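You operate a simulated robot arm through the tools that you are given. There is no shell and no other tool. Be economical: measure what you need, move in short steps, check, and stop when the job is done.

You are at the controls of a simulated two-armed robot. One attempt, no reset.

## Task
Put one of the biscuits from the tea table on top of the wide pewter beaker. Put the lint brush on the blue place mat away on the end table. Put the felt block on the bricks before the stove. Put the swing mirror stand on the top of the oak table away on the top of the cream shelves. Open the green door, take the red cup from the shelf behind the green door and leave it on the low shelf of the sideboard, then shut the door. Set the air slide to 3. Any order will do. Set down upright: felt block, swing mirror stand. The air slide goes toward x +0.0, y +1.0, z +0.0 (a direction in the base frame), to its stop.

Only the result counts: the job must be done as asked and must still hold three seconds after the hand-in. Knocking over, shifting, dropping, spilling or breaking anything else fails it.

## Robot
Two 7-joint arms with two-finger parallel grippers on one trunk, on a base that drives. Base frame: it is fixed to the floor where the robot stands at the start and does not move with it; the origin is under the middle of the robot, x ahead of it, y to its left, z up. Units: mm, rad, N and s.
The left shoulder is at the start at [60, 143, 890], the right one opposite. Places, roughly: air slide [-1500, -1400, 600]; biscuit (3x7x2 cm) [700, 0, 700]; bricks before the stove (60x15 cm) [-1400, -1360, 360]; end table [0, -4300, 600]; felt block (5x5x6 cm) [500, 1800, 600]; green door [-1600, 300, 600]; lint brush (12x5x6 cm) [500, -200, 700]; low shelf of the sideboard (124x20 cm) [-1700, 460, 180]; red cup (12x8x7 cm) [-1700, 400, 500]; swing mirror stand (36x13x25 cm) [-600, 3300, 800]; top of the cream shelves [100, 1700, 1000]; wide pewter beaker (8x7x8 cm) [3300, -1500, 800]. Payload 1.57 kg a hand.
The TCP of each hand is the grasp point between the finger pads, 30 mm short of the fingertips. In the tool frame z runs along the fingers and y along their closing line. The gripper opens to 110 mm. The fingers are 24 mm wide and 12 mm thick; the gripper's body (48 by 112 mm) begins 78 mm behind the TCP.
Orientation is that of the tool frame in the base frame, as a unit quaternion [x, y, z, w]. With the fingers straight down and closing along the base's y, the tool's x points along the base's -x, its y along +y and its z along -z.

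## Interface
- The arms move only by the tool move_arm. It takes "left_rows", "right_rows" or both (then of equal length, played together; a hand with none holds still); each is a list of rows, each a list of 3 entries, a list of its own where there are three numbers: the shift along the tool's x, y, z in mm, then the turn, a rotation vector about the tool's x, y, z in rad, then the gripper command, from -1 (fully open) to 1 (shut), values between in proportion. In form: [[[tx, ty, tz], [wx, wy, wz], hand], ...]. A call has 1 to 12 rows; each row is the pose to reach, as a shift and turn from the pose commanded when the call began, along the tool's axes at that moment. Rows are played at 5 a second. More than 50 mm and 0.15 rad between two rows, or a gripper value outside its range, and nothing of the call is played. A pose out of reach is approached as far as the arm can. The call stops where the force on the tool passes 40 N (or 10 N more than at its start, if that is more) or the arm is blocked; 0.2 s more then pass. Each finger travels about 45 mm/s and halts on what it meets, pressing with about 31 N; the grip force reading is that of the motor and also rises with nothing between the fingers. The clock runs only during rows and for 0.2 s after the last one: add rows that repeat a pose to give the fingers time. The reply holds the time, the measured pose of the TCP, the force on the tool along the base axes, the opening and the grip force, in the units named above and with some noise, with the torque about the TCP (base axes, N m) and any sound that the robot's microphone picked up, and new pictures: "views" is both (left out), scene, wrist or none (wrist: the cameras of the hands that moved).
- Cameras (640 x 400 px; columns grow to the right, rows downward): "scene" is now at [50.9, 3.4, 1502.3]; the picture's right is [0.04, -1.00, 0.00], its down [-0.72, -0.03, -0.69] and it looks along [0.69, 0.03, -0.72] (base axes); focal length 268 px, centre (320, 200). "left" rides on the left gripper at [70, -16, -141] in its tool frame; the picture's right is [0.23, 0.97, 0.00], its down [-0.85, 0.20, -0.48] and it looks along [-0.47, 0.11, 0.88] (tool axes); focal length 222 px, centre (320, 200). "right" rides on the right gripper at [70, 16, -141] in its tool frame; the picture's right is [-0.23, 0.97, 0.00], its down [-0.86, -0.20, -0.48] and it looks along [-0.47, -0.11, 0.88] (tool axes); focal length 222 px, centre (320, 200). There is no depth. A picture from a camera that has moved, and an enlarged one, comes with that camera's place and axes in the base frame and with its lens.
- lift_body(by): slides the trunk up (or, below 0, down) by that many mm; the arms and the scene camera ride with it, the base frame stays. It gives what a move gives, with no picture.
- base_move(legs): drives the robot by 1 to 6 legs, each [ahead, left, turn to the left] in mm, mm and rad, along the robot's own axes; the way and the turn of a leg run together, so that a leg with both is an arc; at most 1500 mm and 3.142 rad a leg. The arms and the cameras ride along, it lands a little off, and it stops where it bumps. It gives what a move gives, and a new picture of the scene camera.
- head_to(pan, tilt): turns the head with the scene camera to pan (to the left, within 1.501 rad either way) and tilt (down, from -0.506 to 1.204), counted from straight ahead of the robot. It gives what a move gives, and a new picture of the scene camera.
- close_up(camera, box): a new picture of the part [left, top, right, bottom] of that camera's present view, enlarged. It takes no simulated time.
- sign_off(): hands the job in; it is judged then, once.

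Work in short steps. Places have to be worked out from the pictures, the camera data and where the tool is seen: move nearer, look again, correct. Check each grasp and each placing, and mend what went wrong. You have 196 turns and 260 pictures in all, those below and enlarged ones among them. Open the grippers and draw the arms clear of the work before you hand the job in, unless the task says otherwise; then end with one line.

The tools are called after "Request:" by a JSON object that holds its "fn" and its "kwargs". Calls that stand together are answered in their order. move_arm: Moves the arms, as the interface text tells. Its arguments: {"type":"object","properties":{"left_rows":{"type":"array","items":{"type":"array"}},"right_rows":{"type":"array","items":{"type":"array"}},"views":{"type":"string","enum":["both","scene","wrist","none"]}},"required":[]} The other tools are called the same way: lift_body (by) slides the trunk up or down; base_move (legs) drives the base; head_to (pan, tilt) turns the head that bears the scene camera; close_up (camera, box) takes an enlarged picture of a part of a camera's view; sign_off () hands the job in.

At the start:

```text
time: 0.0
left_tool_pos: [567.3, 227.5, 1042.0]
left_tool_rot: [0.0, 1.0, 0.001, 0.004]
left_wrist_force: [-0.6, 0.6, -0.3]
left_torque: [-0.04, 0.01, 0.03]
left_finger_gap: 110.0
left_gripper_force: 0.1
right_tool_pos: [419.4, -261.2, 1035.0]
right_tool_rot: [0.0, 1.0, 0.0, 0.0]
right_wrist_force: [-0.3, 0.0, 0.8]
right_torque: [0.03, 0.01, 0.01]
right_finger_gap: 110.1
right_gripper_force: 0.1
trunk travel left (down, up): [-488.0, 102.0]
robot x, y, heading: [-1.4, 1.4, 0.002]
head pan, tilt: [0.044, 0.806]
```

scene: 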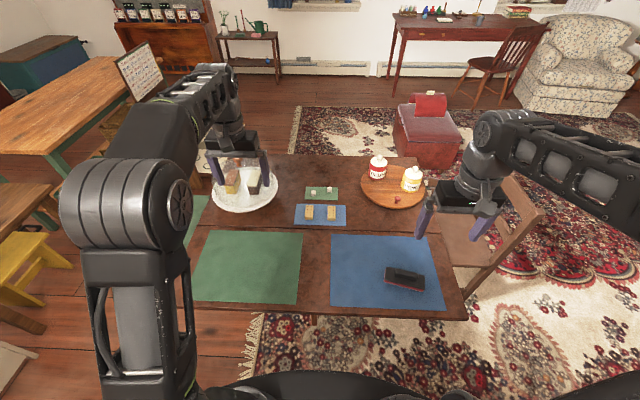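
right: 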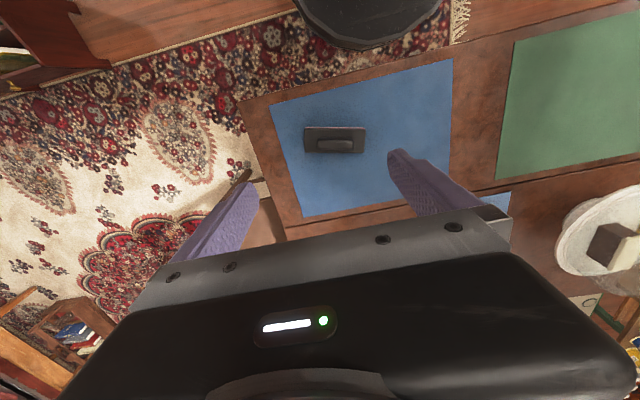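
left: 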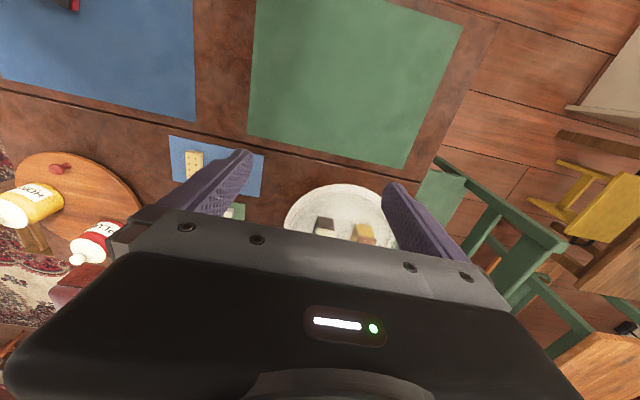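

Brush triangulates to about [460,-240], top about z 735, long axis along [0.23,0.97]. I'll turn the right hand across it, moving above it and part-way down.

Request:
{"fn": "move_arm", "kwargs": {"right_rows": [[[-5, 3, 0], [0, 0, -0.149], -1], [[-10, 6, 20], [0, 0, -0.298], -1], [[-15, 9, 40], [0, 0, -0.447], -1], [[-20, 12, 60], [0, 0, -0.596], -1], [[-25, 15, 80], [0, 0, -0.745], -1], [[-30, 17, 100], [0, 0, -0.894], -1], [[-35, 19, 120], [0, 0, -1.043], -1], [[-40, 21, 140], [0, 0, -1.192], -1], [[-41, 21, 150], [0, 0, -1.34], -1], [[-41, 21, 160], [0, 0, -1.34], -1]], "views": "wrist"}}

Request:
{"fn": "head_to", "kwargs": {"pan": 1.4, "tilt": 0.5}}

Request:
{"fn": "head_to", "kwargs": {"pan": -1.4, "tilt": 0.5}}

```text
time: 2.2
left_tool_pos: [567.7, 228.0, 1043.1]
left_tool_rot: [0.0, 1.0, 0.0, 0.004]
left_wrist_force: [-0.2, 1.4, 0.7]
left_torque: [0.0, -0.01, 0.0]
left_finger_gap: 110.0
left_gripper_force: 0.0
right_tool_pos: [461.4, -239.0, 875.5]
right_tool_rot: [-0.622, 0.783, 0.0, 0.0]
right_wrist_force: [-0.9, -0.6, 0.7]
right_torque: [-0.02, -0.02, 0.05]
right_finger_gap: 109.9
right_gripper_force: 0.0
trunk travel left (down, up): [-488.0, 102.0]
robot x, y, heading: [-0.2, 0.2, 0.001]
head pan, tilt: [0.044, 0.806]
camera right: at [430.9, -303.9, 1016.1], right [-0.9, 0.44, 0.0], down [0.39, 0.79, 0.48], along [0.21, 0.43, -0.88], focal length 222 px, centre (320, 200)
```

right: 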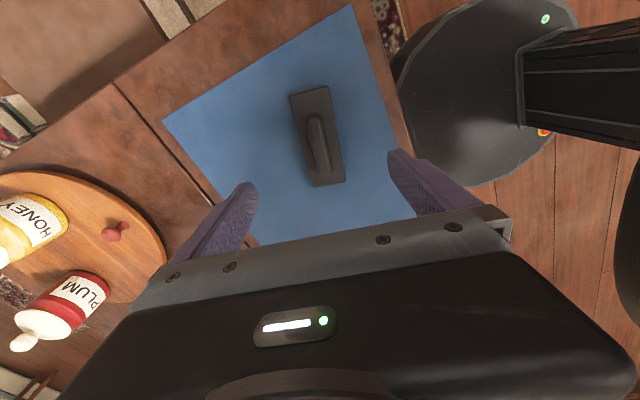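

```text
time: 3.7
left_tool_pos: [568.1, 226.3, 1042.6]
left_tool_rot: [0.0, 1.0, 0.001, 0.004]
left_wrist_force: [-0.6, -1.2, -0.8]
left_torque: [0.0, -0.03, 0.02]
left_finger_gap: 109.9
left_gripper_force: 0.0
right_tool_pos: [461.1, -239.8, 875.3]
right_tool_rot: [-0.621, 0.783, 0.0, 0.0]
right_wrist_force: [-0.5, -0.3, -1.8]
right_torque: [0.0, -0.01, 0.04]
right_finger_gap: 110.2
right_gripper_force: 0.1
trunk travel left (down, up): [-488.0, 102.0]
robot x, y, heading: [-0.8, 1.8, 0.001]
head pan, tilt: [1.4, 0.499]
camera scene: at [-13.8, 89.6, 1528.8], right [0.99, -0.17, 0.0], down [-0.08, -0.47, -0.88], along [0.15, 0.86, -0.48], focal length 268 px, centre (320, 200)
```

scene: 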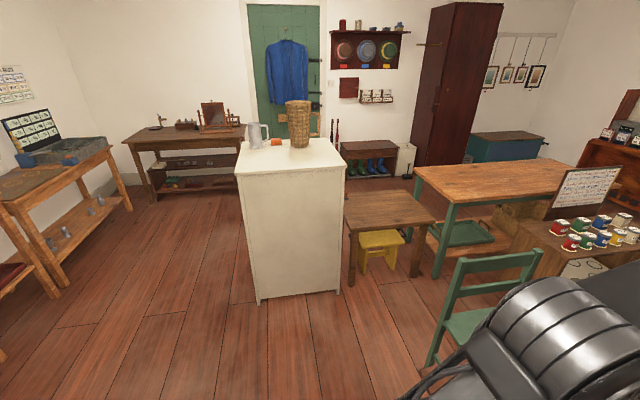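

```text
time: 6.2
left_tool_pos: [566.5, 227.1, 1042.1]
left_tool_rot: [0.0, 1.0, 0.0, 0.005]
left_wrist_force: [-0.4, 1.0, -0.4]
left_torque: [0.01, 0.0, -0.01]
left_finger_gap: 109.8
left_gripper_force: 0.1
right_tool_pos: [461.3, -240.1, 875.0]
right_tool_rot: [-0.621, 0.784, 0.0, 0.0]
right_wrist_force: [0.8, 0.5, 0.0]
right_torque: [-0.01, -0.02, 0.02]
right_finger_gap: 109.9
right_gripper_force: 0.0
trunk travel left (down, up): [-488.0, 102.0]
robot x, y, heading: [-1.7, 1.2, -0.002]
head pan, tilt: [-1.4, 0.499]
camera scene: at [-13.8, -89.7, 1528.9], right [-0.99, -0.17, 0.0], down [-0.08, 0.47, -0.88], along [0.15, -0.87, -0.48], focal length 268 px, centre (320, 200)
```

scene: 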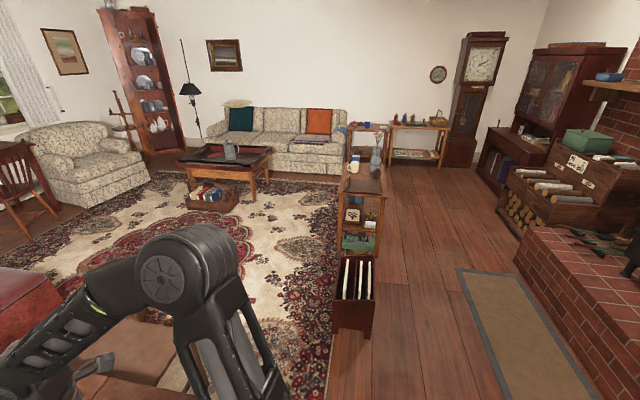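

Right hand is centred over the brush (brush centre ≈[464,-238]). Descending to TCP z≈730 and looking.

Request:
{"fn": "move_arm", "kwargs": {"right_rows": [[[0, 0, 45], [0, 0, 0], -1], [[0, 0, 90], [0, 0, 0], -1], [[0, 0, 120], [0, 0, 0], -1], [[0, 0, 145], [0, 0, 0], -1]], "views": "wrist"}}

Request:
{"fn": "head_to", "kwargs": {"pan": 0, "tilt": 0.8}}

```text
time: 7.1
left_tool_pos: [565.4, 226.9, 1042.2]
left_tool_rot: [0.0, 1.0, 0.001, 0.005]
left_wrist_force: [1.4, 0.0, 0.1]
left_torque: [0.0, 0.03, 0.0]
left_finger_gap: 109.8
left_gripper_force: 0.0
right_tool_pos: [461.7, -241.0, 747.9]
right_tool_rot: [-0.619, 0.785, -0.003, 0.002]
right_wrist_force: [-7.9, 1.1, 24.4]
right_torque: [0.68, 1.63, 0.15]
right_finger_gap: 109.9
right_gripper_force: 0.1
trunk travel left (down, up): [-488.0, 102.0]
robot x, y, heading: [-0.1, -1.9, 0.002]
head pan, tilt: [-1.4, 0.499]
stopped in row 4 (right hand): the force on the tool passed its limit (the readings are from after the stop); the commanded pose is now the measured one
camera right: at [430.0, -304.9, 889.4], right [-0.89, 0.45, -0.01], down [0.39, 0.79, 0.48], along [0.22, 0.43, -0.88], focal length 222 px, centre (320, 200)
```

right: 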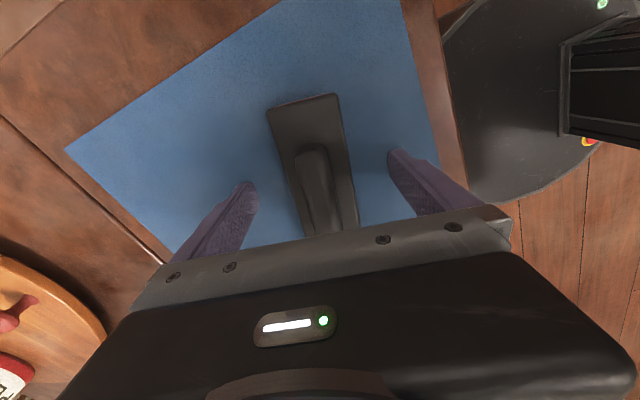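

```text
time: 8.7
left_tool_pos: [565.5, 228.1, 1042.4]
left_tool_rot: [0.0, 1.0, 0.0, 0.006]
left_wrist_force: [-0.7, -0.1, -1.3]
left_torque: [-0.01, 0.02, 0.0]
left_finger_gap: 110.3
left_gripper_force: 0.0
right_tool_pos: [462.2, -242.2, 748.6]
right_tool_rot: [-0.621, 0.784, -0.006, 0.005]
right_wrist_force: [-10.2, 1.7, 45.3]
right_torque: [0.96, 2.86, 0.0]
right_finger_gap: 110.0
right_gripper_force: 0.1
trunk travel left (down, up): [-488.0, 102.0]
robot x, y, heading: [0.2, -2.2, -0.002]
head pan, tilt: [0.0, 0.799]
camera scene: at [47.6, 1.5, 1503.2], right [0.0, -1.0, 0.0], down [-0.71, 0.0, -0.7], along [0.7, 0.0, -0.71], focal length 268 px, centre (320, 200)
```

scene: 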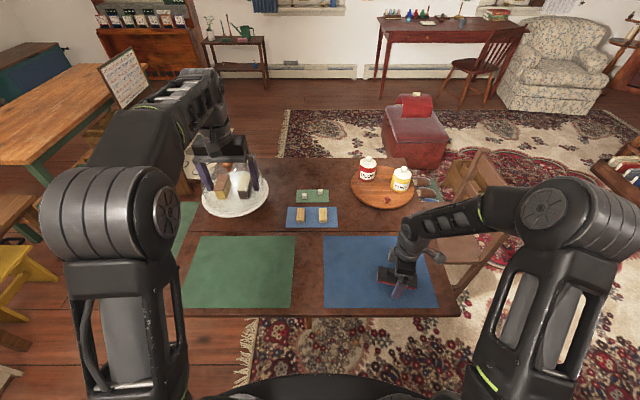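

Fingertips touch the mat at z≈718, so the table is higher than assumed. Raise 8 mm and close.

Request:
{"fn": "move_arm", "kwargs": {"right_rows": [[[0, 0, -8], [0, 0, 0], -1], [[0, 0, -8], [0, 0, 0], 1], [[0, 0, -8], [0, 0, 0], 1], [[0, 0, -8], [0, 0, 0], 1], [[0, 0, -8], [0, 0, 0], 1], [[0, 0, -8], [0, 0, 0], 1], [[0, 0, -8], [0, 0, 0], 1]], "views": "wrist"}}

```text
time: 10.3
left_tool_pos: [568.0, 226.2, 1041.8]
left_tool_rot: [0.0, 1.0, 0.001, 0.004]
left_wrist_force: [-1.4, -0.9, 0.5]
left_torque: [0.0, 0.0, 0.01]
left_finger_gap: 109.7
left_gripper_force: 0.0
right_tool_pos: [463.1, -241.8, 754.9]
right_tool_rot: [-0.621, 0.784, -0.005, 0.003]
right_wrist_force: [0.5, -0.2, 0.6]
right_torque: [-0.03, 0.02, -0.01]
right_finger_gap: 47.3
right_gripper_force: 31.3
trunk travel left (down, up): [-488.0, 102.0]
robot x, y, heading: [-0.8, -0.9, 0.003]
head pan, tilt: [0.0, 0.799]
camera right: at [431.6, -305.5, 895.5], right [-0.9, 0.45, -0.01], down [0.39, 0.79, 0.48], along [0.22, 0.43, -0.88], focal length 222 px, centre (320, 200)
```

right: 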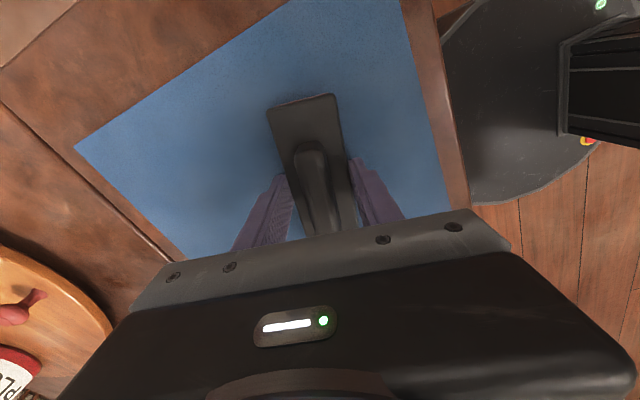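

Brush gripped (47 mm). Lift it clear.

Request:
{"fn": "move_arm", "kwargs": {"right_rows": [[[0, 0, -40], [0, 0, 0], 1], [[0, 0, -85], [0, 0, 0], 1], [[0, 0, -130], [0, 0, 0], 1], [[0, 0, -175], [0, 0, 0], 1], [[0, 0, -220], [0, 0, 0], 1]], "views": "wrist"}}

Request:
{"fn": "base_move", "kwargs": {"legs": [[130, 0, 0]]}}

```text
time: 11.5
left_tool_pos: [567.2, 225.7, 1041.0]
left_tool_rot: [-0.001, 1.0, 0.001, 0.004]
left_wrist_force: [0.2, -0.3, 0.0]
left_torque: [-0.02, 0.0, 0.0]
left_finger_gap: 110.1
left_gripper_force: 0.0
right_tool_pos: [459.2, -239.1, 975.0]
right_tool_rot: [-0.62, 0.785, -0.004, 0.004]
right_wrist_force: [0.3, 0.3, 0.0]
right_torque: [0.02, -0.02, -0.02]
right_finger_gap: 47.6
right_gripper_force: 31.0
trunk travel left (down, up): [-488.0, 102.0]
robot x, y, heading: [-1.8, 3.0, 0.0]
head pan, tilt: [0.0, 0.799]
camera right: at [427.0, -303.1, 1117.1], right [-0.9, 0.45, -0.01], down [0.39, 0.79, 0.48], along [0.22, 0.43, -0.88], focal length 222 px, centre (320, 200)
```

right: 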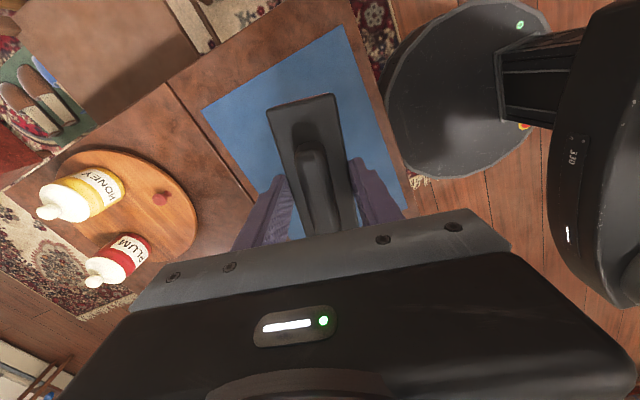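

```text
time: 12.8
left_tool_pos: [699.8, 226.7, 1040.6]
left_tool_rot: [0.001, 1.0, 0.001, 0.003]
left_wrist_force: [0.8, 0.0, 0.2]
left_torque: [-0.04, 0.0, -0.01]
left_finger_gap: 110.2
left_gripper_force: 0.0
right_tool_pos: [592.4, -240.0, 974.2]
right_tool_rot: [-0.62, 0.785, -0.003, 0.003]
right_wrist_force: [0.5, 0.3, -1.2]
right_torque: [-0.02, 0.04, -0.01]
right_finger_gap: 47.7
right_gripper_force: 31.0
trunk travel left (down, up): [-488.0, 102.0]
robot x, y, heading: [128.2, 3.7, -0.003]
head pan, tilt: [0.0, 0.799]
camera scene: at [184.0, -0.3, 1502.8], right [0.0, -1.0, 0.0], down [-0.72, 0.0, -0.7], along [0.7, 0.0, -0.72], focal length 268 px, centre (320, 200)
```

scene: 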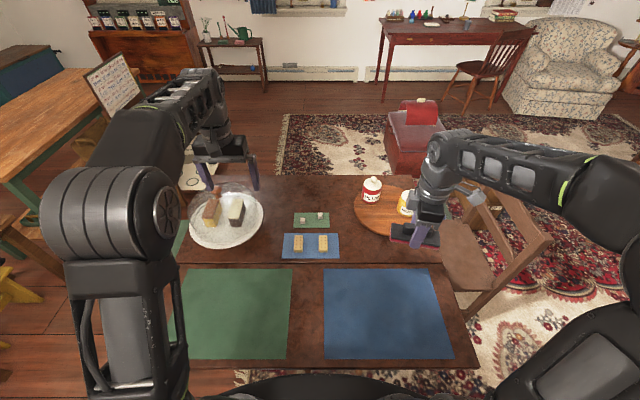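

Left biscuit is at about [721,75,738]. Move the left hand across, then down to z≈880.

Request:
{"fn": "move_arm", "kwargs": {"left_rows": [[[-7, -48, 0], [0, 0, 0], -1], [[-14, -96, 10], [0, 0, 0], -1], [[-21, -144, 20], [0, 0, 0], -1], [[-21, -152, 65], [0, 0, 0], -1], [[-21, -152, 110], [0, 0, 0], -1], [[-21, -152, 155], [0, 0, 0], -1], [[-21, -152, 165], [0, 0, 0], -1]], "views": "wrist"}}

```text
time: 14.3
left_tool_pos: [722.0, 74.1, 876.0]
left_tool_rot: [0.001, 1.0, 0.001, 0.005]
left_wrist_force: [0.0, -0.2, 0.4]
left_torque: [0.01, 0.02, -0.01]
left_finger_gap: 109.8
left_gripper_force: 0.1
left hand out of reach, approached as far as the arm can: row 1, 2, 3
right_tool_pos: [589.8, -240.1, 975.0]
right_tool_rot: [-0.62, 0.785, -0.005, 0.003]
right_wrist_force: [0.1, 0.1, -0.5]
right_torque: [0.02, -0.02, -0.01]
right_finger_gap: 47.4
right_gripper_force: 31.8
trunk travel left (down, up): [-488.0, 102.0]
robot x, y, heading: [133.6, -0.6, 0.001]
head pan, tilt: [0.0, 0.799]
camera left: at [650.0, 57.3, 1017.3], right [-0.23, 0.97, 0.0], down [0.85, 0.2, 0.49], along [0.47, 0.11, -0.87], focal length 222 px, centre (320, 200)
```

left: 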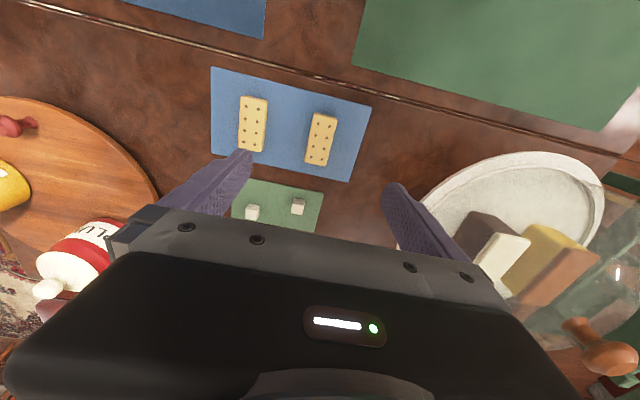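

Left biscuit centre refined to [715,74]; narrow the fingers to ~70 mm to clear its neighbour and descend.

Request:
{"fn": "move_arm", "kwargs": {"left_rows": [[[7, 0, 30], [0, 0, -0.07], -0.27], [[7, 0, 70], [0, 0, -0.07], -0.27], [[7, 0, 105], [0, 0, -0.07], -0.27], [[7, 0, 121], [0, 0, -0.07], -0.27], [[7, 0, 123], [0, 0, -0.07], -0.27]], "views": "wrist"}}

```text
time: 15.6
left_tool_pos: [712.7, 73.7, 753.2]
left_tool_rot: [-0.034, 0.999, 0.0, 0.004]
left_wrist_force: [-0.1, 0.2, -0.1]
left_torque: [-0.01, 0.0, 0.02]
left_finger_gap: 69.9
left_gripper_force: 0.1
right_tool_pos: [590.2, -239.7, 976.2]
right_tool_rot: [-0.619, 0.785, -0.004, 0.004]
right_wrist_force: [-0.3, -0.2, -1.0]
right_torque: [-0.03, -0.03, -0.03]
right_finger_gap: 47.2
right_gripper_force: 30.7
trunk travel left (down, up): [-488.0, 102.0]
robot x, y, heading: [132.2, -2.2, -0.008]
head pan, tilt: [0.0, 0.799]
camera left: at [643.8, 53.4, 894.8], right [-0.29, 0.96, 0.0], down [0.84, 0.26, 0.49], along [0.47, 0.14, -0.87], focal length 222 px, centre (320, 200)
```

left: 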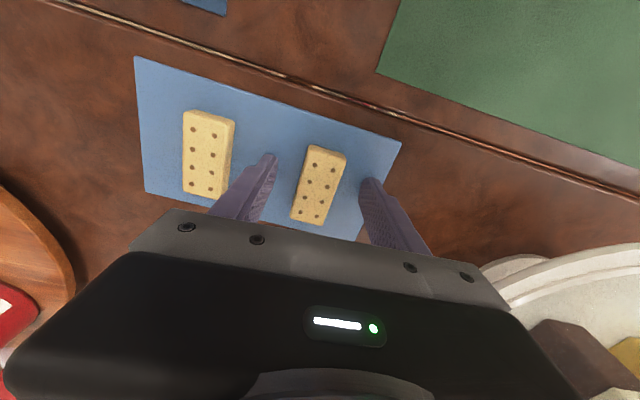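

Fingers straddle the biscuit; close and lift.

Request:
{"fn": "move_arm", "kwargs": {"left_rows": [[[-2, 0, 2], [0, 0, 0], 0.3], [[-2, 0, 2], [0, 0, 0], 1], [[-2, 0, 2], [0, 0, 0], 1], [[-2, 0, 2], [0, 0, 0], 1], [[-2, 0, 2], [0, 0, 0], 1], [[-2, 0, -40], [0, 0, 0], 1], [[-2, 0, -88], [0, 0, 0], 1], [[-2, 0, -136], [0, 0, 0], 1], [[-2, 0, -180], [0, 0, 0], 1]], "views": "wrist"}}

```text
time: 17.6
left_tool_pos: [714.8, 73.1, 934.4]
left_tool_rot: [-0.036, 0.999, 0.0, 0.005]
left_wrist_force: [0.3, -0.9, -0.3]
left_torque: [-0.03, -0.01, 0.01]
left_finger_gap: 28.1
left_gripper_force: 30.7
right_tool_pos: [589.8, -240.1, 975.6]
right_tool_rot: [-0.619, 0.785, -0.004, 0.003]
right_wrist_force: [0.3, -0.1, -1.3]
right_torque: [0.03, 0.0, -0.01]
right_finger_gap: 47.3
right_gripper_force: 31.2
trunk travel left (down, up): [-488.0, 102.0]
robot x, y, heading: [134.1, -0.8, -0.002]
head pan, tilt: [0.0, 0.799]
camera left: at [644.0, 51.8, 1074.6], right [-0.29, 0.96, 0.0], down [0.84, 0.26, 0.49], along [0.46, 0.14, -0.87], focal length 222 px, centre (320, 200)
```

left: 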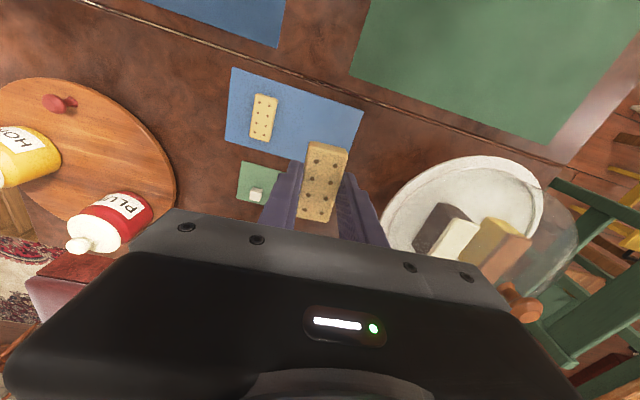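

Biscuit held (28 mm). Tuck the left hand back and up, then back out from the table and look to the right/front.

Request:
{"fn": "move_arm", "kwargs": {"left_rows": [[[40, 0, -25], [0, 0, 0], 1], [[80, 20, -45], [0, 0, 0], 1], [[120, 45, -60], [0, 0, 0], 1], [[160, 70, -70], [0, 0, 0], 1], [[195, 95, -70], [0, 0, 0], 1]], "right_rows": [[[0, 0, -20], [0, 0, 0], 1], [[0, 0, -40], [0, 0, 0], 1], [[0, 0, -40], [0, 0, 0], 1], [[0, 0, -40], [0, 0, 0], 1], [[0, 0, -40], [0, 0, 0], 1]], "views": "none"}}

Request:
{"fn": "base_move", "kwargs": {"legs": [[-280, 0, 0]]}}

Request:
{"fn": "head_to", "kwargs": {"pan": -0.75, "tilt": 0.55}}

```text
time: 18.8
left_tool_pos: [509.5, 156.2, 999.2]
left_tool_rot: [-0.034, 0.999, 0.001, 0.005]
left_wrist_force: [0.6, 0.4, -0.1]
left_torque: [-0.01, -0.03, -0.02]
left_finger_gap: 28.5
left_gripper_force: 31.1
right_tool_pos: [588.9, -239.3, 1014.2]
right_tool_rot: [-0.62, 0.785, -0.005, 0.003]
right_wrist_force: [0.0, 0.6, 0.0]
right_torque: [-0.03, -0.02, 0.01]
right_finger_gap: 47.6
right_gripper_force: 31.2
trunk travel left (down, up): [-488.0, 102.0]
robot x, y, heading: [131.2, 0.0, -0.005]
head pan, tilt: [0.0, 0.799]
```

```text
time: 20.7
left_tool_pos: [226.8, 157.5, 999.0]
left_tool_rot: [-0.036, 0.999, 0.001, 0.005]
left_wrist_force: [-1.4, 0.2, 0.0]
left_torque: [0.01, -0.01, 0.03]
left_finger_gap: 28.4
left_gripper_force: 30.8
right_tool_pos: [306.3, -239.1, 1014.0]
right_tool_rot: [-0.621, 0.784, -0.004, 0.004]
right_wrist_force: [-1.2, -0.3, -0.6]
right_torque: [-0.02, -0.02, 0.02]
right_finger_gap: 47.1
right_gripper_force: 31.0
trunk travel left (down, up): [-488.0, 102.0]
robot x, y, heading: [-156.3, 4.0, 0.003]
head pan, tilt: [0.0, 0.799]
camera scene: at [-102.2, -0.3, 1502.9], right [0.0, -1.0, 0.0], down [-0.72, 0.0, -0.7], along [0.7, 0.0, -0.72], focal length 268 px, centre (320, 200)
```

scene: 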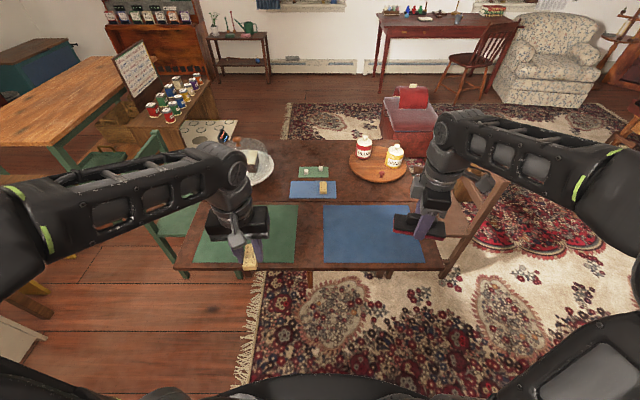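

```text
time: 21.8
left_tool_pos: [226.6, 156.7, 998.0]
left_tool_rot: [-0.036, 0.999, 0.002, 0.004]
left_wrist_force: [-0.1, -0.4, -0.2]
left_torque: [0.03, -0.01, 0.0]
left_finger_gap: 28.5
left_gripper_force: 30.4
right_tool_pos: [306.9, -239.3, 1014.8]
right_tool_rot: [-0.621, 0.784, -0.004, 0.003]
right_wrist_force: [0.0, 0.2, -1.1]
right_torque: [-0.03, -0.02, 0.04]
right_finger_gap: 47.2
right_gripper_force: 30.6
trunk travel left (down, up): [-488.0, 102.0]
robot x, y, heading: [-150.8, -1.3, 0.002]
head pan, tilt: [-0.75, 0.55]
camera scene: at [-115.9, -61.5, 1524.2], right [-0.68, -0.73, 0.0], down [-0.38, 0.36, -0.85], along [0.63, -0.58, -0.52], focal length 268 px, centre (320, 200)
```

scene: 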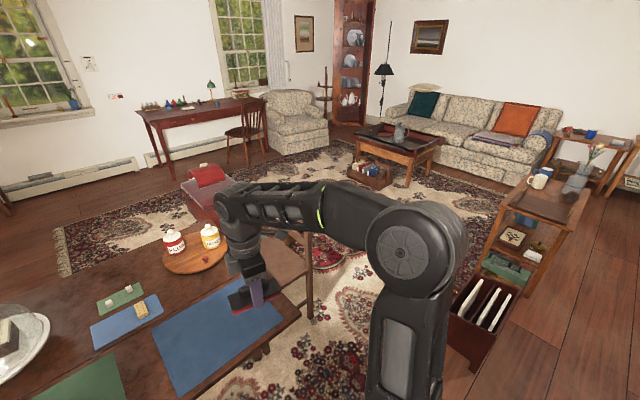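

Check the desk enlarged for the beaker, and the rack/chair gap.

Request:
{"fn": "close_up", "kwargs": {"camera": "scene", "box": [120, 70, 280, 170]}}

Request:
{"fn": "base_move", "kwargs": {"legs": [[0, -300, 0]]}}

Request:
{"fn": "head_to", "kwargs": {"pan": -0.8, "tilt": 0.9}}

```text
4.00 times, centred on (200, 120) of scene
camera zoom: at [-115.9, -61.5, 1524.2], right [-0.68, -0.73, 0.0], down [-0.38, 0.36, -0.85], along [0.63, -0.58, -0.52], focal length 1072 px, centre (800, 520)
```

zoom: 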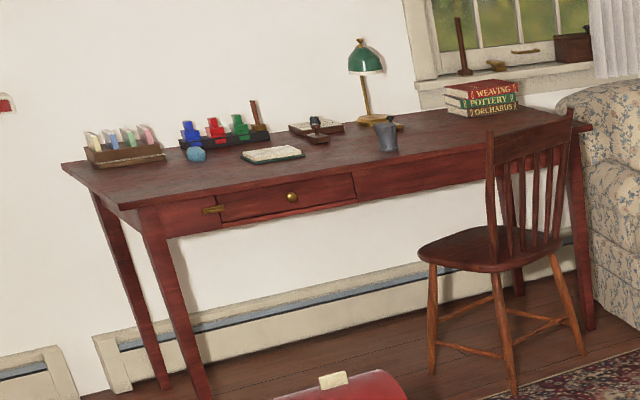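

```text
time: 23.9
left_tool_pos: [227.3, -145.1, 998.2]
left_tool_rot: [-0.038, 0.999, 0.001, 0.004]
left_wrist_force: [-0.3, 0.0, -0.1]
left_torque: [0.02, 0.03, 0.02]
left_finger_gap: 28.6
left_gripper_force: 30.9
right_tool_pos: [308.8, -541.5, 1013.5]
right_tool_rot: [-0.623, 0.782, -0.004, 0.003]
right_wrist_force: [0.1, -0.1, -0.1]
right_torque: [0.03, 0.01, 0.02]
right_finger_gap: 47.4
right_gripper_force: 31.1
trunk travel left (down, up): [-488.0, 102.0]
robot x, y, heading: [-152.0, -303.9, 0.003]
head pan, tilt: [-0.75, 0.55]
camera scene: at [-114.6, -365.3, 1524.2], right [-0.68, -0.73, 0.0], down [-0.38, 0.36, -0.85], along [0.63, -0.58, -0.52], focal length 268 px, centre (320, 200)
```

scene: 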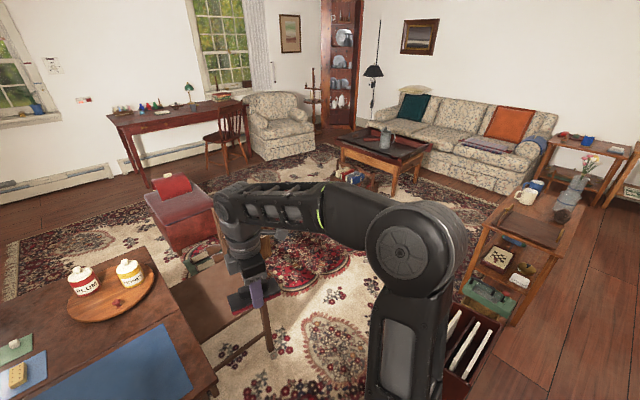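

```text
time: 24.7
left_tool_pos: [228.1, -144.4, 998.5]
left_tool_rot: [-0.038, 0.999, 0.002, 0.004]
left_wrist_force: [-0.4, 0.1, -1.0]
left_torque: [0.02, -0.06, -0.03]
left_finger_gap: 28.3
left_gripper_force: 31.3
right_tool_pos: [307.7, -540.6, 1013.8]
right_tool_rot: [-0.622, 0.783, -0.005, 0.003]
right_wrist_force: [-1.0, -0.2, -1.0]
right_torque: [0.01, 0.02, 0.02]
right_finger_gap: 47.4
right_gripper_force: 30.8
trunk travel left (down, up): [-488.0, 102.0]
robot x, y, heading: [-152.0, -302.0, 0.001]
head pan, tilt: [-0.799, 0.901]
camera scene: at [-127.7, -357.2, 1495.0], right [-0.71, -0.7, 0.0], down [-0.55, 0.56, -0.62], along [0.44, -0.44, -0.78], focal length 268 px, centre (320, 200)
```

scene: 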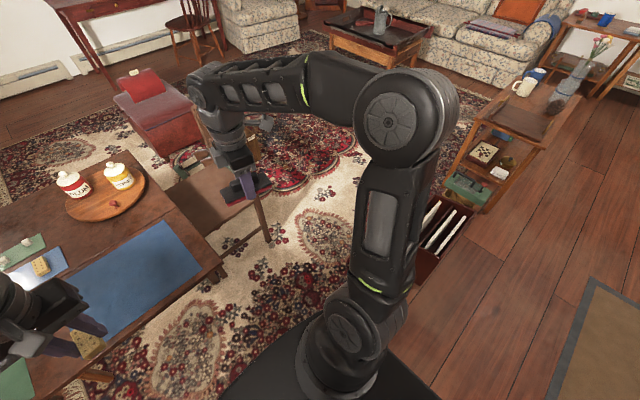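

Beaker seen on the desk at ≈[3386,-1517,800]. Drive the gap between tea-table chair and magazine rack.

Request:
{"fn": "base_move", "kwargs": {"legs": [[502, -598, 0], [700, -550, 0]]}}

Request:
{"fn": "head_to", "kwargs": {"pan": 0, "tilt": 0.45}}

```text
time: 33.2
left_tool_pos: [1438.1, -1296.5, 997.9]
left_tool_rot: [-0.039, 0.999, 0.002, 0.003]
left_wrist_force: [0.7, 0.4, -0.3]
left_torque: [0.01, 0.02, 0.0]
left_finger_gap: 28.5
left_gripper_force: 30.9
right_tool_pos: [1520.0, -1692.9, 1014.4]
right_tool_rot: [-0.624, 0.782, -0.005, 0.003]
right_wrist_force: [-0.1, -0.7, -0.3]
right_torque: [0.0, 0.02, 0.01]
right_finger_gap: 47.1
right_gripper_force: 31.3
trunk travel left (down, up): [-488.0, 102.0]
robot x, y, heading: [1066.3, -1456.6, 0.008]
head pan, tilt: [-0.799, 0.901]
camera scene: at [1083.9, -1509.9, 1495.0], right [-0.71, -0.7, 0.0], down [-0.55, 0.56, -0.62], along [0.44, -0.44, -0.78], focal length 268 px, centre (320, 200)
```

scene: 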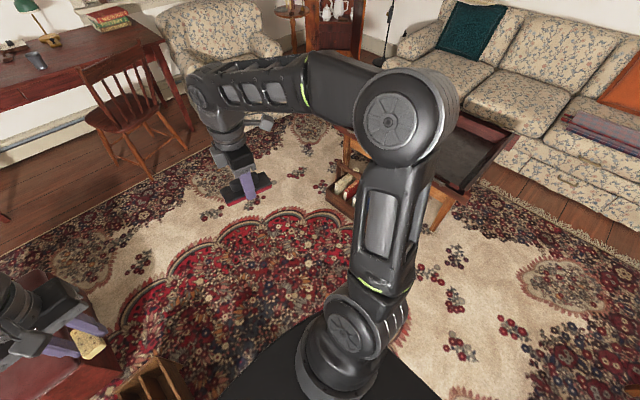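

```text
time: 34.4
left_tool_pos: [1437.9, -1297.2, 998.4]
left_tool_rot: [-0.039, 0.999, 0.001, 0.004]
left_wrist_force: [0.5, 0.2, -0.7]
left_torque: [0.01, 0.0, 0.03]
left_finger_gap: 28.7
left_gripper_force: 30.8
right_tool_pos: [1519.1, -1692.1, 1012.9]
right_tool_rot: [-0.624, 0.782, -0.005, 0.004]
right_wrist_force: [-0.1, -0.2, -0.3]
right_torque: [-0.01, -0.03, -0.01]
right_finger_gap: 47.3
right_gripper_force: 31.2
trunk travel left (down, up): [-488.0, 102.0]
robot x, y, heading: [1059.7, -1452.1, 0.008]
head pan, tilt: [0.0, 0.45]
camera scene: at [1122.4, -1455.2, 1533.3], right [0.01, -1.0, 0.0], down [-0.44, 0.0, -0.9], along [0.9, 0.01, -0.44], focal length 268 px, centre (320, 200)
```

scene: 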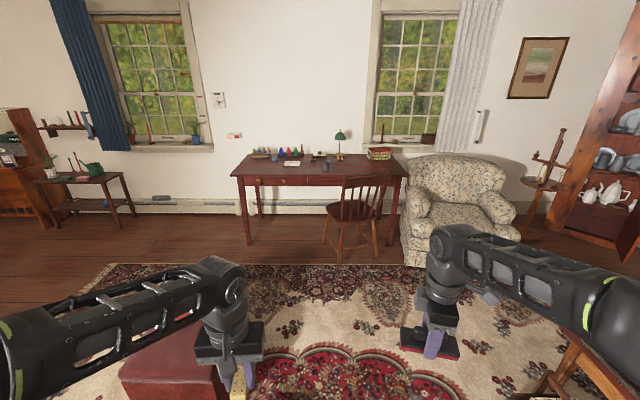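

Way ahead is clear with ottoman to the left, chair right of the beaker. Drive to about (2850,-1150) and turn toward the beaker.

Request:
{"fn": "base_move", "kwargs": {"legs": [[1390, -40, 0], [380, 320, 0], [0, 0, -0.85]]}}

Request:
{"fn": "head_to", "kwargs": {"pan": 0.25, "tilt": 0.75}}

```text
time: 46.1
left_tool_pos: [3219.8, -1342.6, 998.1]
left_tool_rot: [0.375, 0.927, -0.001, 0.004]
left_wrist_force: [0.3, -0.3, 0.2]
left_torque: [-0.02, 0.0, 0.02]
left_finger_gap: 28.5
left_gripper_force: 30.5
right_tool_pos: [2977.8, -1663.8, 1013.3]
right_tool_rot: [-0.247, 0.969, -0.006, 0.002]
right_wrist_force: [-0.2, 0.6, -0.7]
right_torque: [0.04, -0.02, 0.0]
right_finger_gap: 47.0
right_gripper_force: 31.0
trunk travel left (down, up): [-488.0, 102.0]
robot x, y, heading: [2848.1, -1161.8, -0.84]
head pan, tilt: [0.0, 0.45]
camera scene: at [2892.2, -1209.9, 1533.3], right [-0.74, -0.67, 0.0], down [-0.29, 0.32, -0.9], along [0.6, -0.67, -0.44], focal length 268 px, centre (320, 200)
```

scene: 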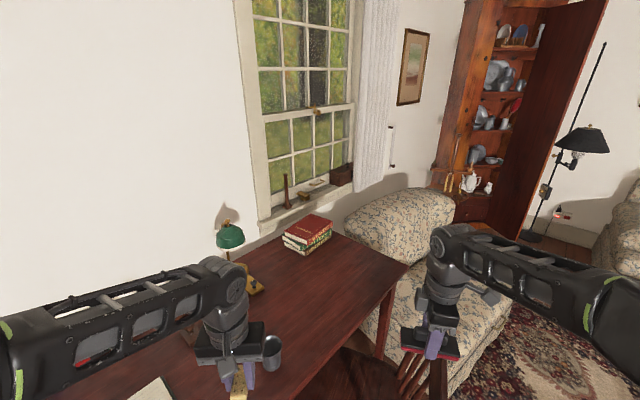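

```text
time: 46.9
left_tool_pos: [3219.8, -1342.0, 999.0]
left_tool_rot: [0.375, 0.927, 0.0, 0.004]
left_wrist_force: [0.3, 0.5, 0.8]
left_torque: [-0.01, 0.01, -0.04]
left_finger_gap: 28.4
left_gripper_force: 31.0
right_tool_pos: [2978.4, -1665.2, 1012.8]
right_tool_rot: [-0.248, 0.969, -0.005, 0.001]
right_wrist_force: [-0.4, 0.4, -0.2]
right_torque: [-0.02, 0.04, -0.01]
right_finger_gap: 47.3
right_gripper_force: 31.5
trunk travel left (down, up): [-488.0, 102.0]
robot x, y, heading: [2850.3, -1160.0, -0.84]
head pan, tilt: [0.25, 0.75]
camera scene: at [2899.7, -1187.6, 1506.9], right [-0.56, -0.83, 0.0], down [-0.57, 0.38, -0.73], along [0.61, -0.41, -0.68], focal length 268 px, centre (320, 200)
```

scene: 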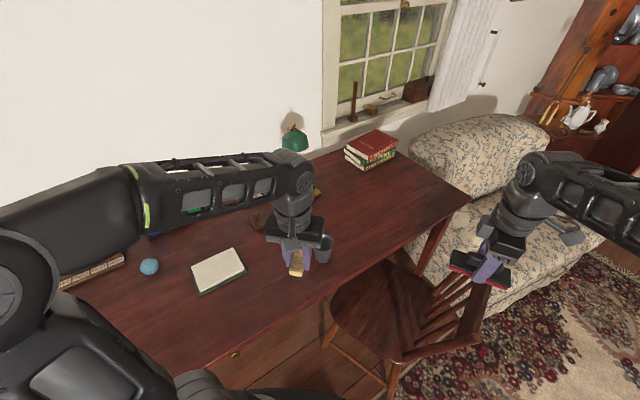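

Look through the left wrist camera for the beaker top.

Request:
{"fn": "close_up", "kwargs": {"camera": "left", "box": [0, 0, 640, 400]}}

Request:
{"fn": "close_up", "kwargs": {"camera": "scene", "box": [220, 190, 380, 290]}}

```text
1.00 times, centred on (320, 200) of left
camera zoom: at [3157.6, -1304.2, 1139.4], right [0.51, 0.86, 0.0], down [0.75, -0.45, 0.49], along [0.42, -0.25, -0.87], focal length 222 px, centre (320, 200)
```

zoom: 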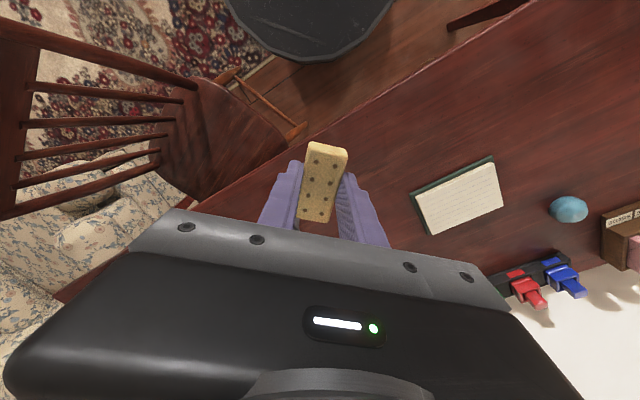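

```text
4.00 times, centred on (300, 240) of scene
camera zoom: at [2899.7, -1187.6, 1506.9], right [-0.56, -0.83, 0.0], down [-0.57, 0.38, -0.73], along [0.61, -0.41, -0.68], focal length 1072 px, centre (400, 40)
```

zoom: 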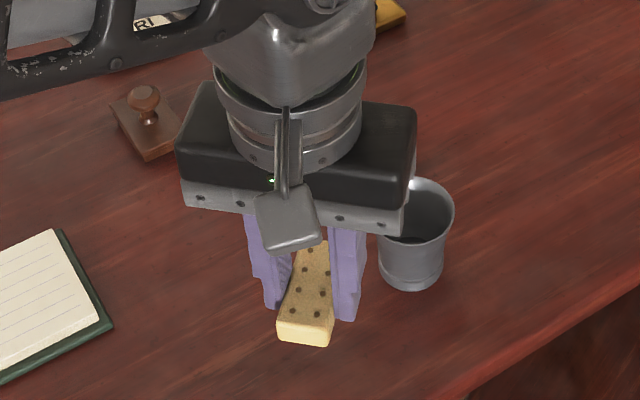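

Beaker rim estimated ≈[3275,-1462,840]. Move the left hand above it at z≈1000 to look from the wrist.

Request:
{"fn": "move_arm", "kwargs": {"left_rows": [[[-41, -16, -5], [0, 0, 0], 1], [[-82, -32, -5], [0, 0, 0], 1], [[-123, -48, -5], [0, 0, 0], 1]], "views": "both"}}

```text
time: 47.7
left_tool_pos: [3276.6, -1464.0, 1004.9]
left_tool_rot: [0.374, 0.927, 0.0, 0.004]
left_wrist_force: [1.1, -0.8, -0.6]
left_torque: [0.01, 0.0, -0.02]
left_finger_gap: 28.3
left_gripper_force: 30.9
right_tool_pos: [2979.1, -1666.7, 1012.4]
right_tool_rot: [-0.248, 0.969, -0.005, 0.001]
right_wrist_force: [-0.7, 0.0, -0.3]
right_torque: [0.03, -0.02, 0.0]
right_finger_gap: 47.4
right_gripper_force: 30.8
trunk travel left (down, up): [-488.0, 102.0]
robot x, y, heading: [2850.5, -1166.1, -0.839]
head pan, tilt: [0.25, 0.75]
camera scene: at [2900.3, -1188.7, 1506.8], right [-0.56, -0.83, 0.0], down [-0.57, 0.38, -0.73], along [0.61, -0.41, -0.68], focal length 268 px, centre (320, 200)
camera left: at [3213.9, -1425.0, 1144.9], right [0.51, 0.86, 0.0], down [0.75, -0.45, 0.49], along [0.42, -0.25, -0.87], focal length 222 px, centre (320, 200)
```

scene: 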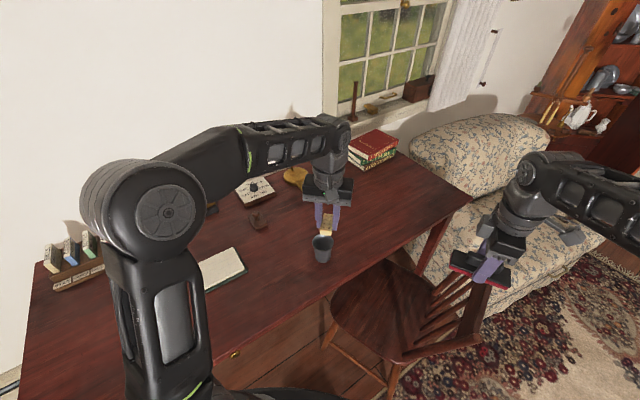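
left: 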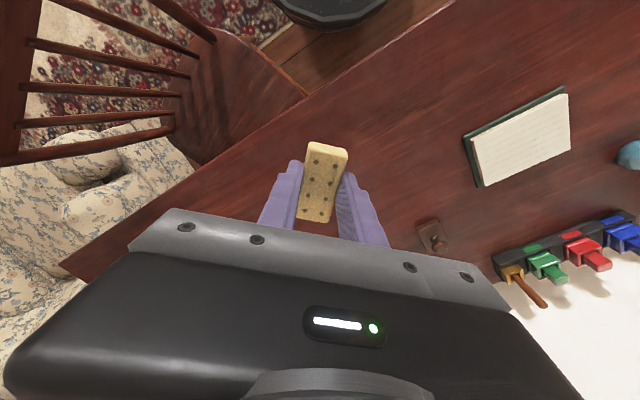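

Zoom on the now unobstructed beaker.

Request:
{"fn": "close_up", "kwargs": {"camera": "scene", "box": [280, 200, 376, 260]}}

```text
6.67 times, centred on (328, 230) of scene
camera zoom: at [2900.3, -1188.7, 1506.8], right [-0.56, -0.83, 0.0], down [-0.57, 0.38, -0.73], along [0.61, -0.41, -0.68], focal length 1786 px, centre (267, 0)
```

zoom: 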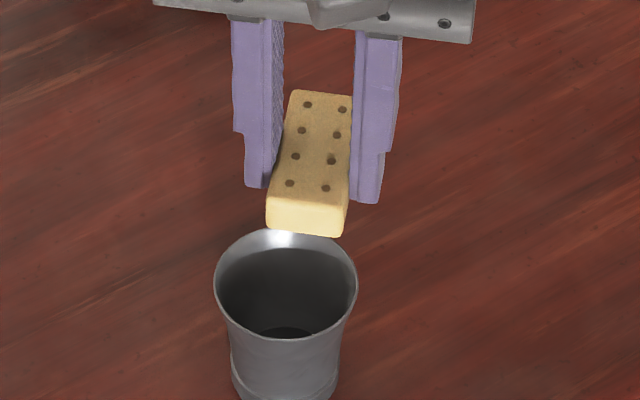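

Using the rim width (~70 mm) the beaker is at ≈[3349,-1501], rim z≈811 (consistent with the far view). Shift over it.

Request:
{"fn": "move_arm", "kwargs": {"left_rows": [[[-39, 12, 0], [0, 0, 0], 1], [[-77, 23, 0], [0, 0, 0], 1], [[-77, 23, 30], [0, 0, 0], 1], [[-77, 23, 60], [0, 0, 0], 1]], "views": "both"}}

```text
time: 48.7
left_tool_pos: [3346.4, -1498.0, 945.3]
left_tool_rot: [0.375, 0.927, 0.0, 0.004]
left_wrist_force: [0.3, -0.8, -1.1]
left_torque: [0.0, -0.01, 0.02]
left_finger_gap: 28.6
left_gripper_force: 30.6
right_tool_pos: [2979.6, -1665.2, 1012.6]
right_tool_rot: [-0.248, 0.969, -0.005, 0.002]
right_wrist_force: [0.9, -0.4, -0.5]
right_torque: [-0.01, 0.02, 0.03]
right_finger_gap: 47.0
right_gripper_force: 30.8
trunk travel left (down, up): [-488.0, 102.0]
robot x, y, heading: [2852.6, -1164.1, -0.835]
head pan, tilt: [0.25, 0.75]
camera scene: at [2900.1, -1187.8, 1506.9], right [-0.56, -0.83, 0.0], down [-0.57, 0.38, -0.73], along [0.61, -0.41, -0.68], focal length 268 px, centre (320, 200)
camera left: at [3283.4, -1460.4, 1085.8], right [0.51, 0.86, 0.0], down [0.75, -0.45, 0.49], along [0.42, -0.25, -0.87], focal length 222 px, centre (320, 200)
```

scene: 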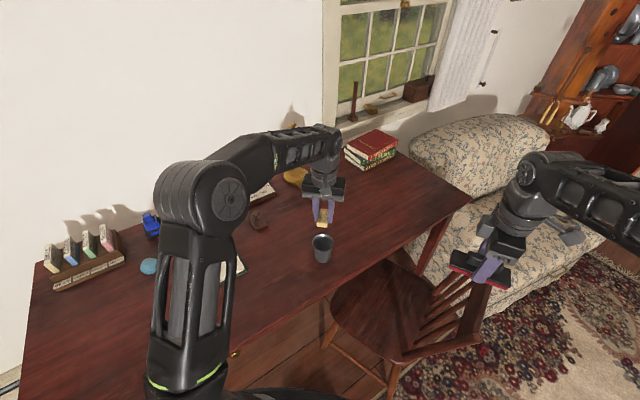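
left: 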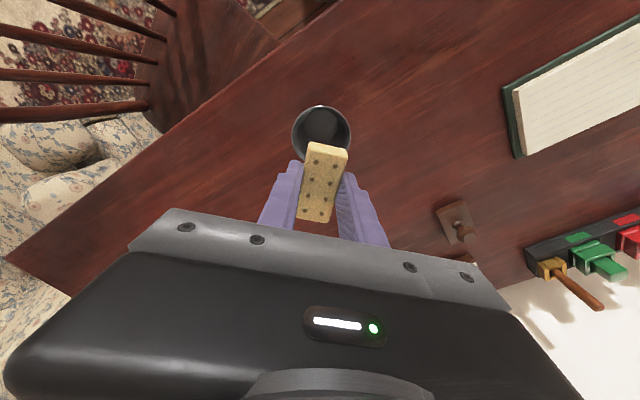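

Both views put the rim at ≈[3334,-1489], z 811–838. Correct by (-11,+5) and lower to TCP 895 for a closer check.

Request:
{"fn": "move_arm", "kwargs": {"left_rows": [[[11, -4, 20], [0, 0, 0], 1], [[11, -4, 50], [0, 0, 0], 1]], "views": "wrist"}}

Request:
{"fn": "close_up", "kwargs": {"camera": "scene", "box": [280, 200, 376, 260]}}

Request:
{"fn": "close_up", "kwargs": {"camera": "left", "box": [240, 100, 400, 200]}}

```text
time: 49.3
left_tool_pos: [3337.6, -1494.0, 896.2]
left_tool_rot: [0.375, 0.927, -0.001, 0.005]
left_wrist_force: [0.3, 0.6, 0.4]
left_torque: [0.02, 0.03, -0.02]
left_finger_gap: 28.6
left_gripper_force: 31.0
right_tool_pos: [2979.3, -1664.6, 1014.9]
right_tool_rot: [-0.248, 0.969, -0.005, 0.002]
right_wrist_force: [-0.5, 0.9, -1.1]
right_torque: [-0.03, -0.01, -0.02]
right_finger_gap: 47.3
right_gripper_force: 31.7
trunk travel left (down, up): [-488.0, 102.0]
robot x, y, heading: [2847.1, -1162.2, -0.835]
head pan, tilt: [0.25, 0.75]
camera left: at [3274.6, -1456.8, 1036.7], right [0.51, 0.86, 0.0], down [0.75, -0.45, 0.49], along [0.42, -0.25, -0.87], focal length 222 px, centre (320, 200)
```

left: 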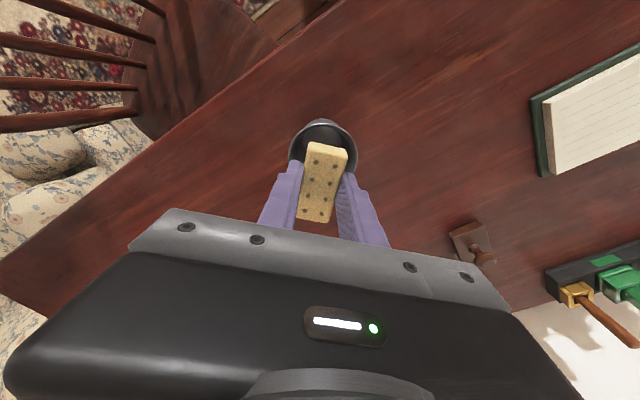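

```text
6.67 times, centred on (328, 230) of scene
camera zoom: at [2900.2, -1187.9, 1506.9], right [-0.56, -0.83, 0.0], down [-0.57, 0.38, -0.73], along [0.61, -0.41, -0.68], focal length 1786 px, centre (267, 0)
```

zoom: 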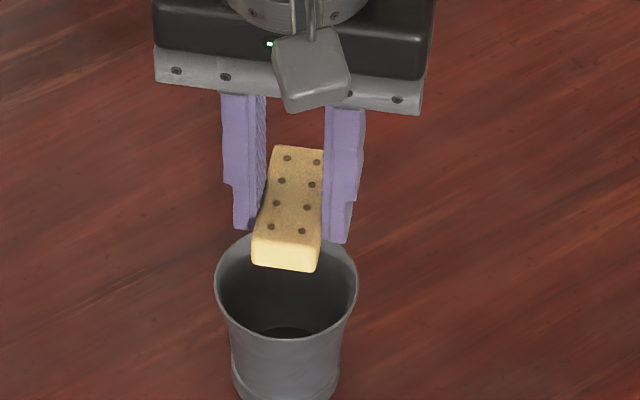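

```text
4.00 times, centred on (320, 150) of left
camera zoom: at [3274.6, -1456.8, 1036.7], right [0.51, 0.86, 0.0], down [0.75, -0.45, 0.49], along [0.42, -0.25, -0.87], focal length 888 px, centre (320, 400)
```

zoom: 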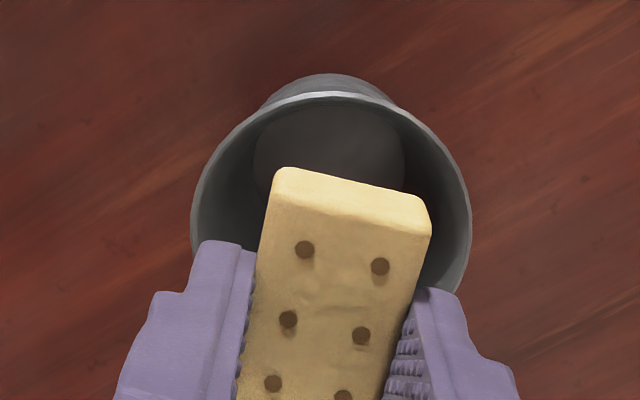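

Biscuit seems nearly centred over the rim. Lower to TCP ≈873 and compare again.

Request:
{"fn": "move_arm", "kwargs": {"left_rows": [[[0, 0, 12], [0, 0, 0], 1], [[0, 0, 22], [0, 0, 0], 1]], "views": "none"}}

Request:
{"fn": "close_up", "kwargs": {"camera": "scene", "box": [280, 200, 376, 260]}}

Request:
{"fn": "close_up", "kwargs": {"camera": "left", "box": [240, 110, 416, 220]}}

```text
time: 49.9
left_tool_pos: [3337.8, -1493.8, 874.4]
left_tool_rot: [0.374, 0.927, 0.0, 0.004]
left_wrist_force: [-0.5, -0.3, 0.3]
left_torque: [0.01, 0.01, -0.02]
left_finger_gap: 28.3
left_gripper_force: 31.3
right_tool_pos: [2979.1, -1665.3, 1013.4]
right_tool_rot: [-0.247, 0.969, -0.005, 0.001]
right_wrist_force: [0.4, 0.3, -1.0]
right_torque: [0.02, -0.01, -0.01]
right_finger_gap: 47.1
right_gripper_force: 31.5
trunk travel left (down, up): [-488.0, 102.0]
robot x, y, heading: [2852.3, -1167.3, -0.836]
head pan, tilt: [0.25, 0.75]
```

```text
6.67 times, centred on (328, 230) of scene
camera zoom: at [2899.8, -1187.6, 1506.9], right [-0.56, -0.83, 0.0], down [-0.57, 0.38, -0.73], along [0.61, -0.41, -0.68], focal length 1786 px, centre (267, 0)
```

zoom: 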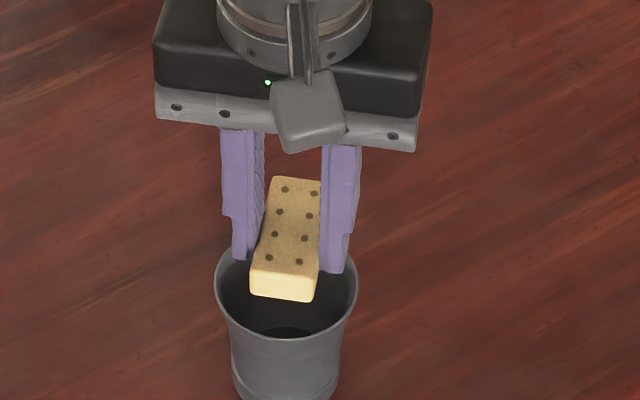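

```text
3.64 times, centred on (328, 165) of left
camera zoom: at [3275.3, -1456.4, 1014.3], right [0.51, 0.86, 0.0], down [0.75, -0.45, 0.49], along [0.42, -0.25, -0.87], focal length 808 px, centre (291, 327)
```

zoom: 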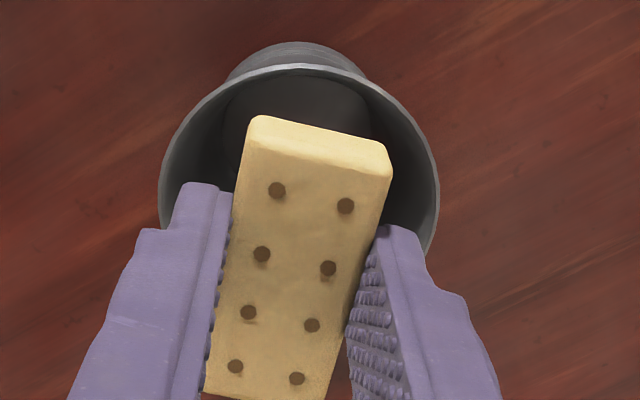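

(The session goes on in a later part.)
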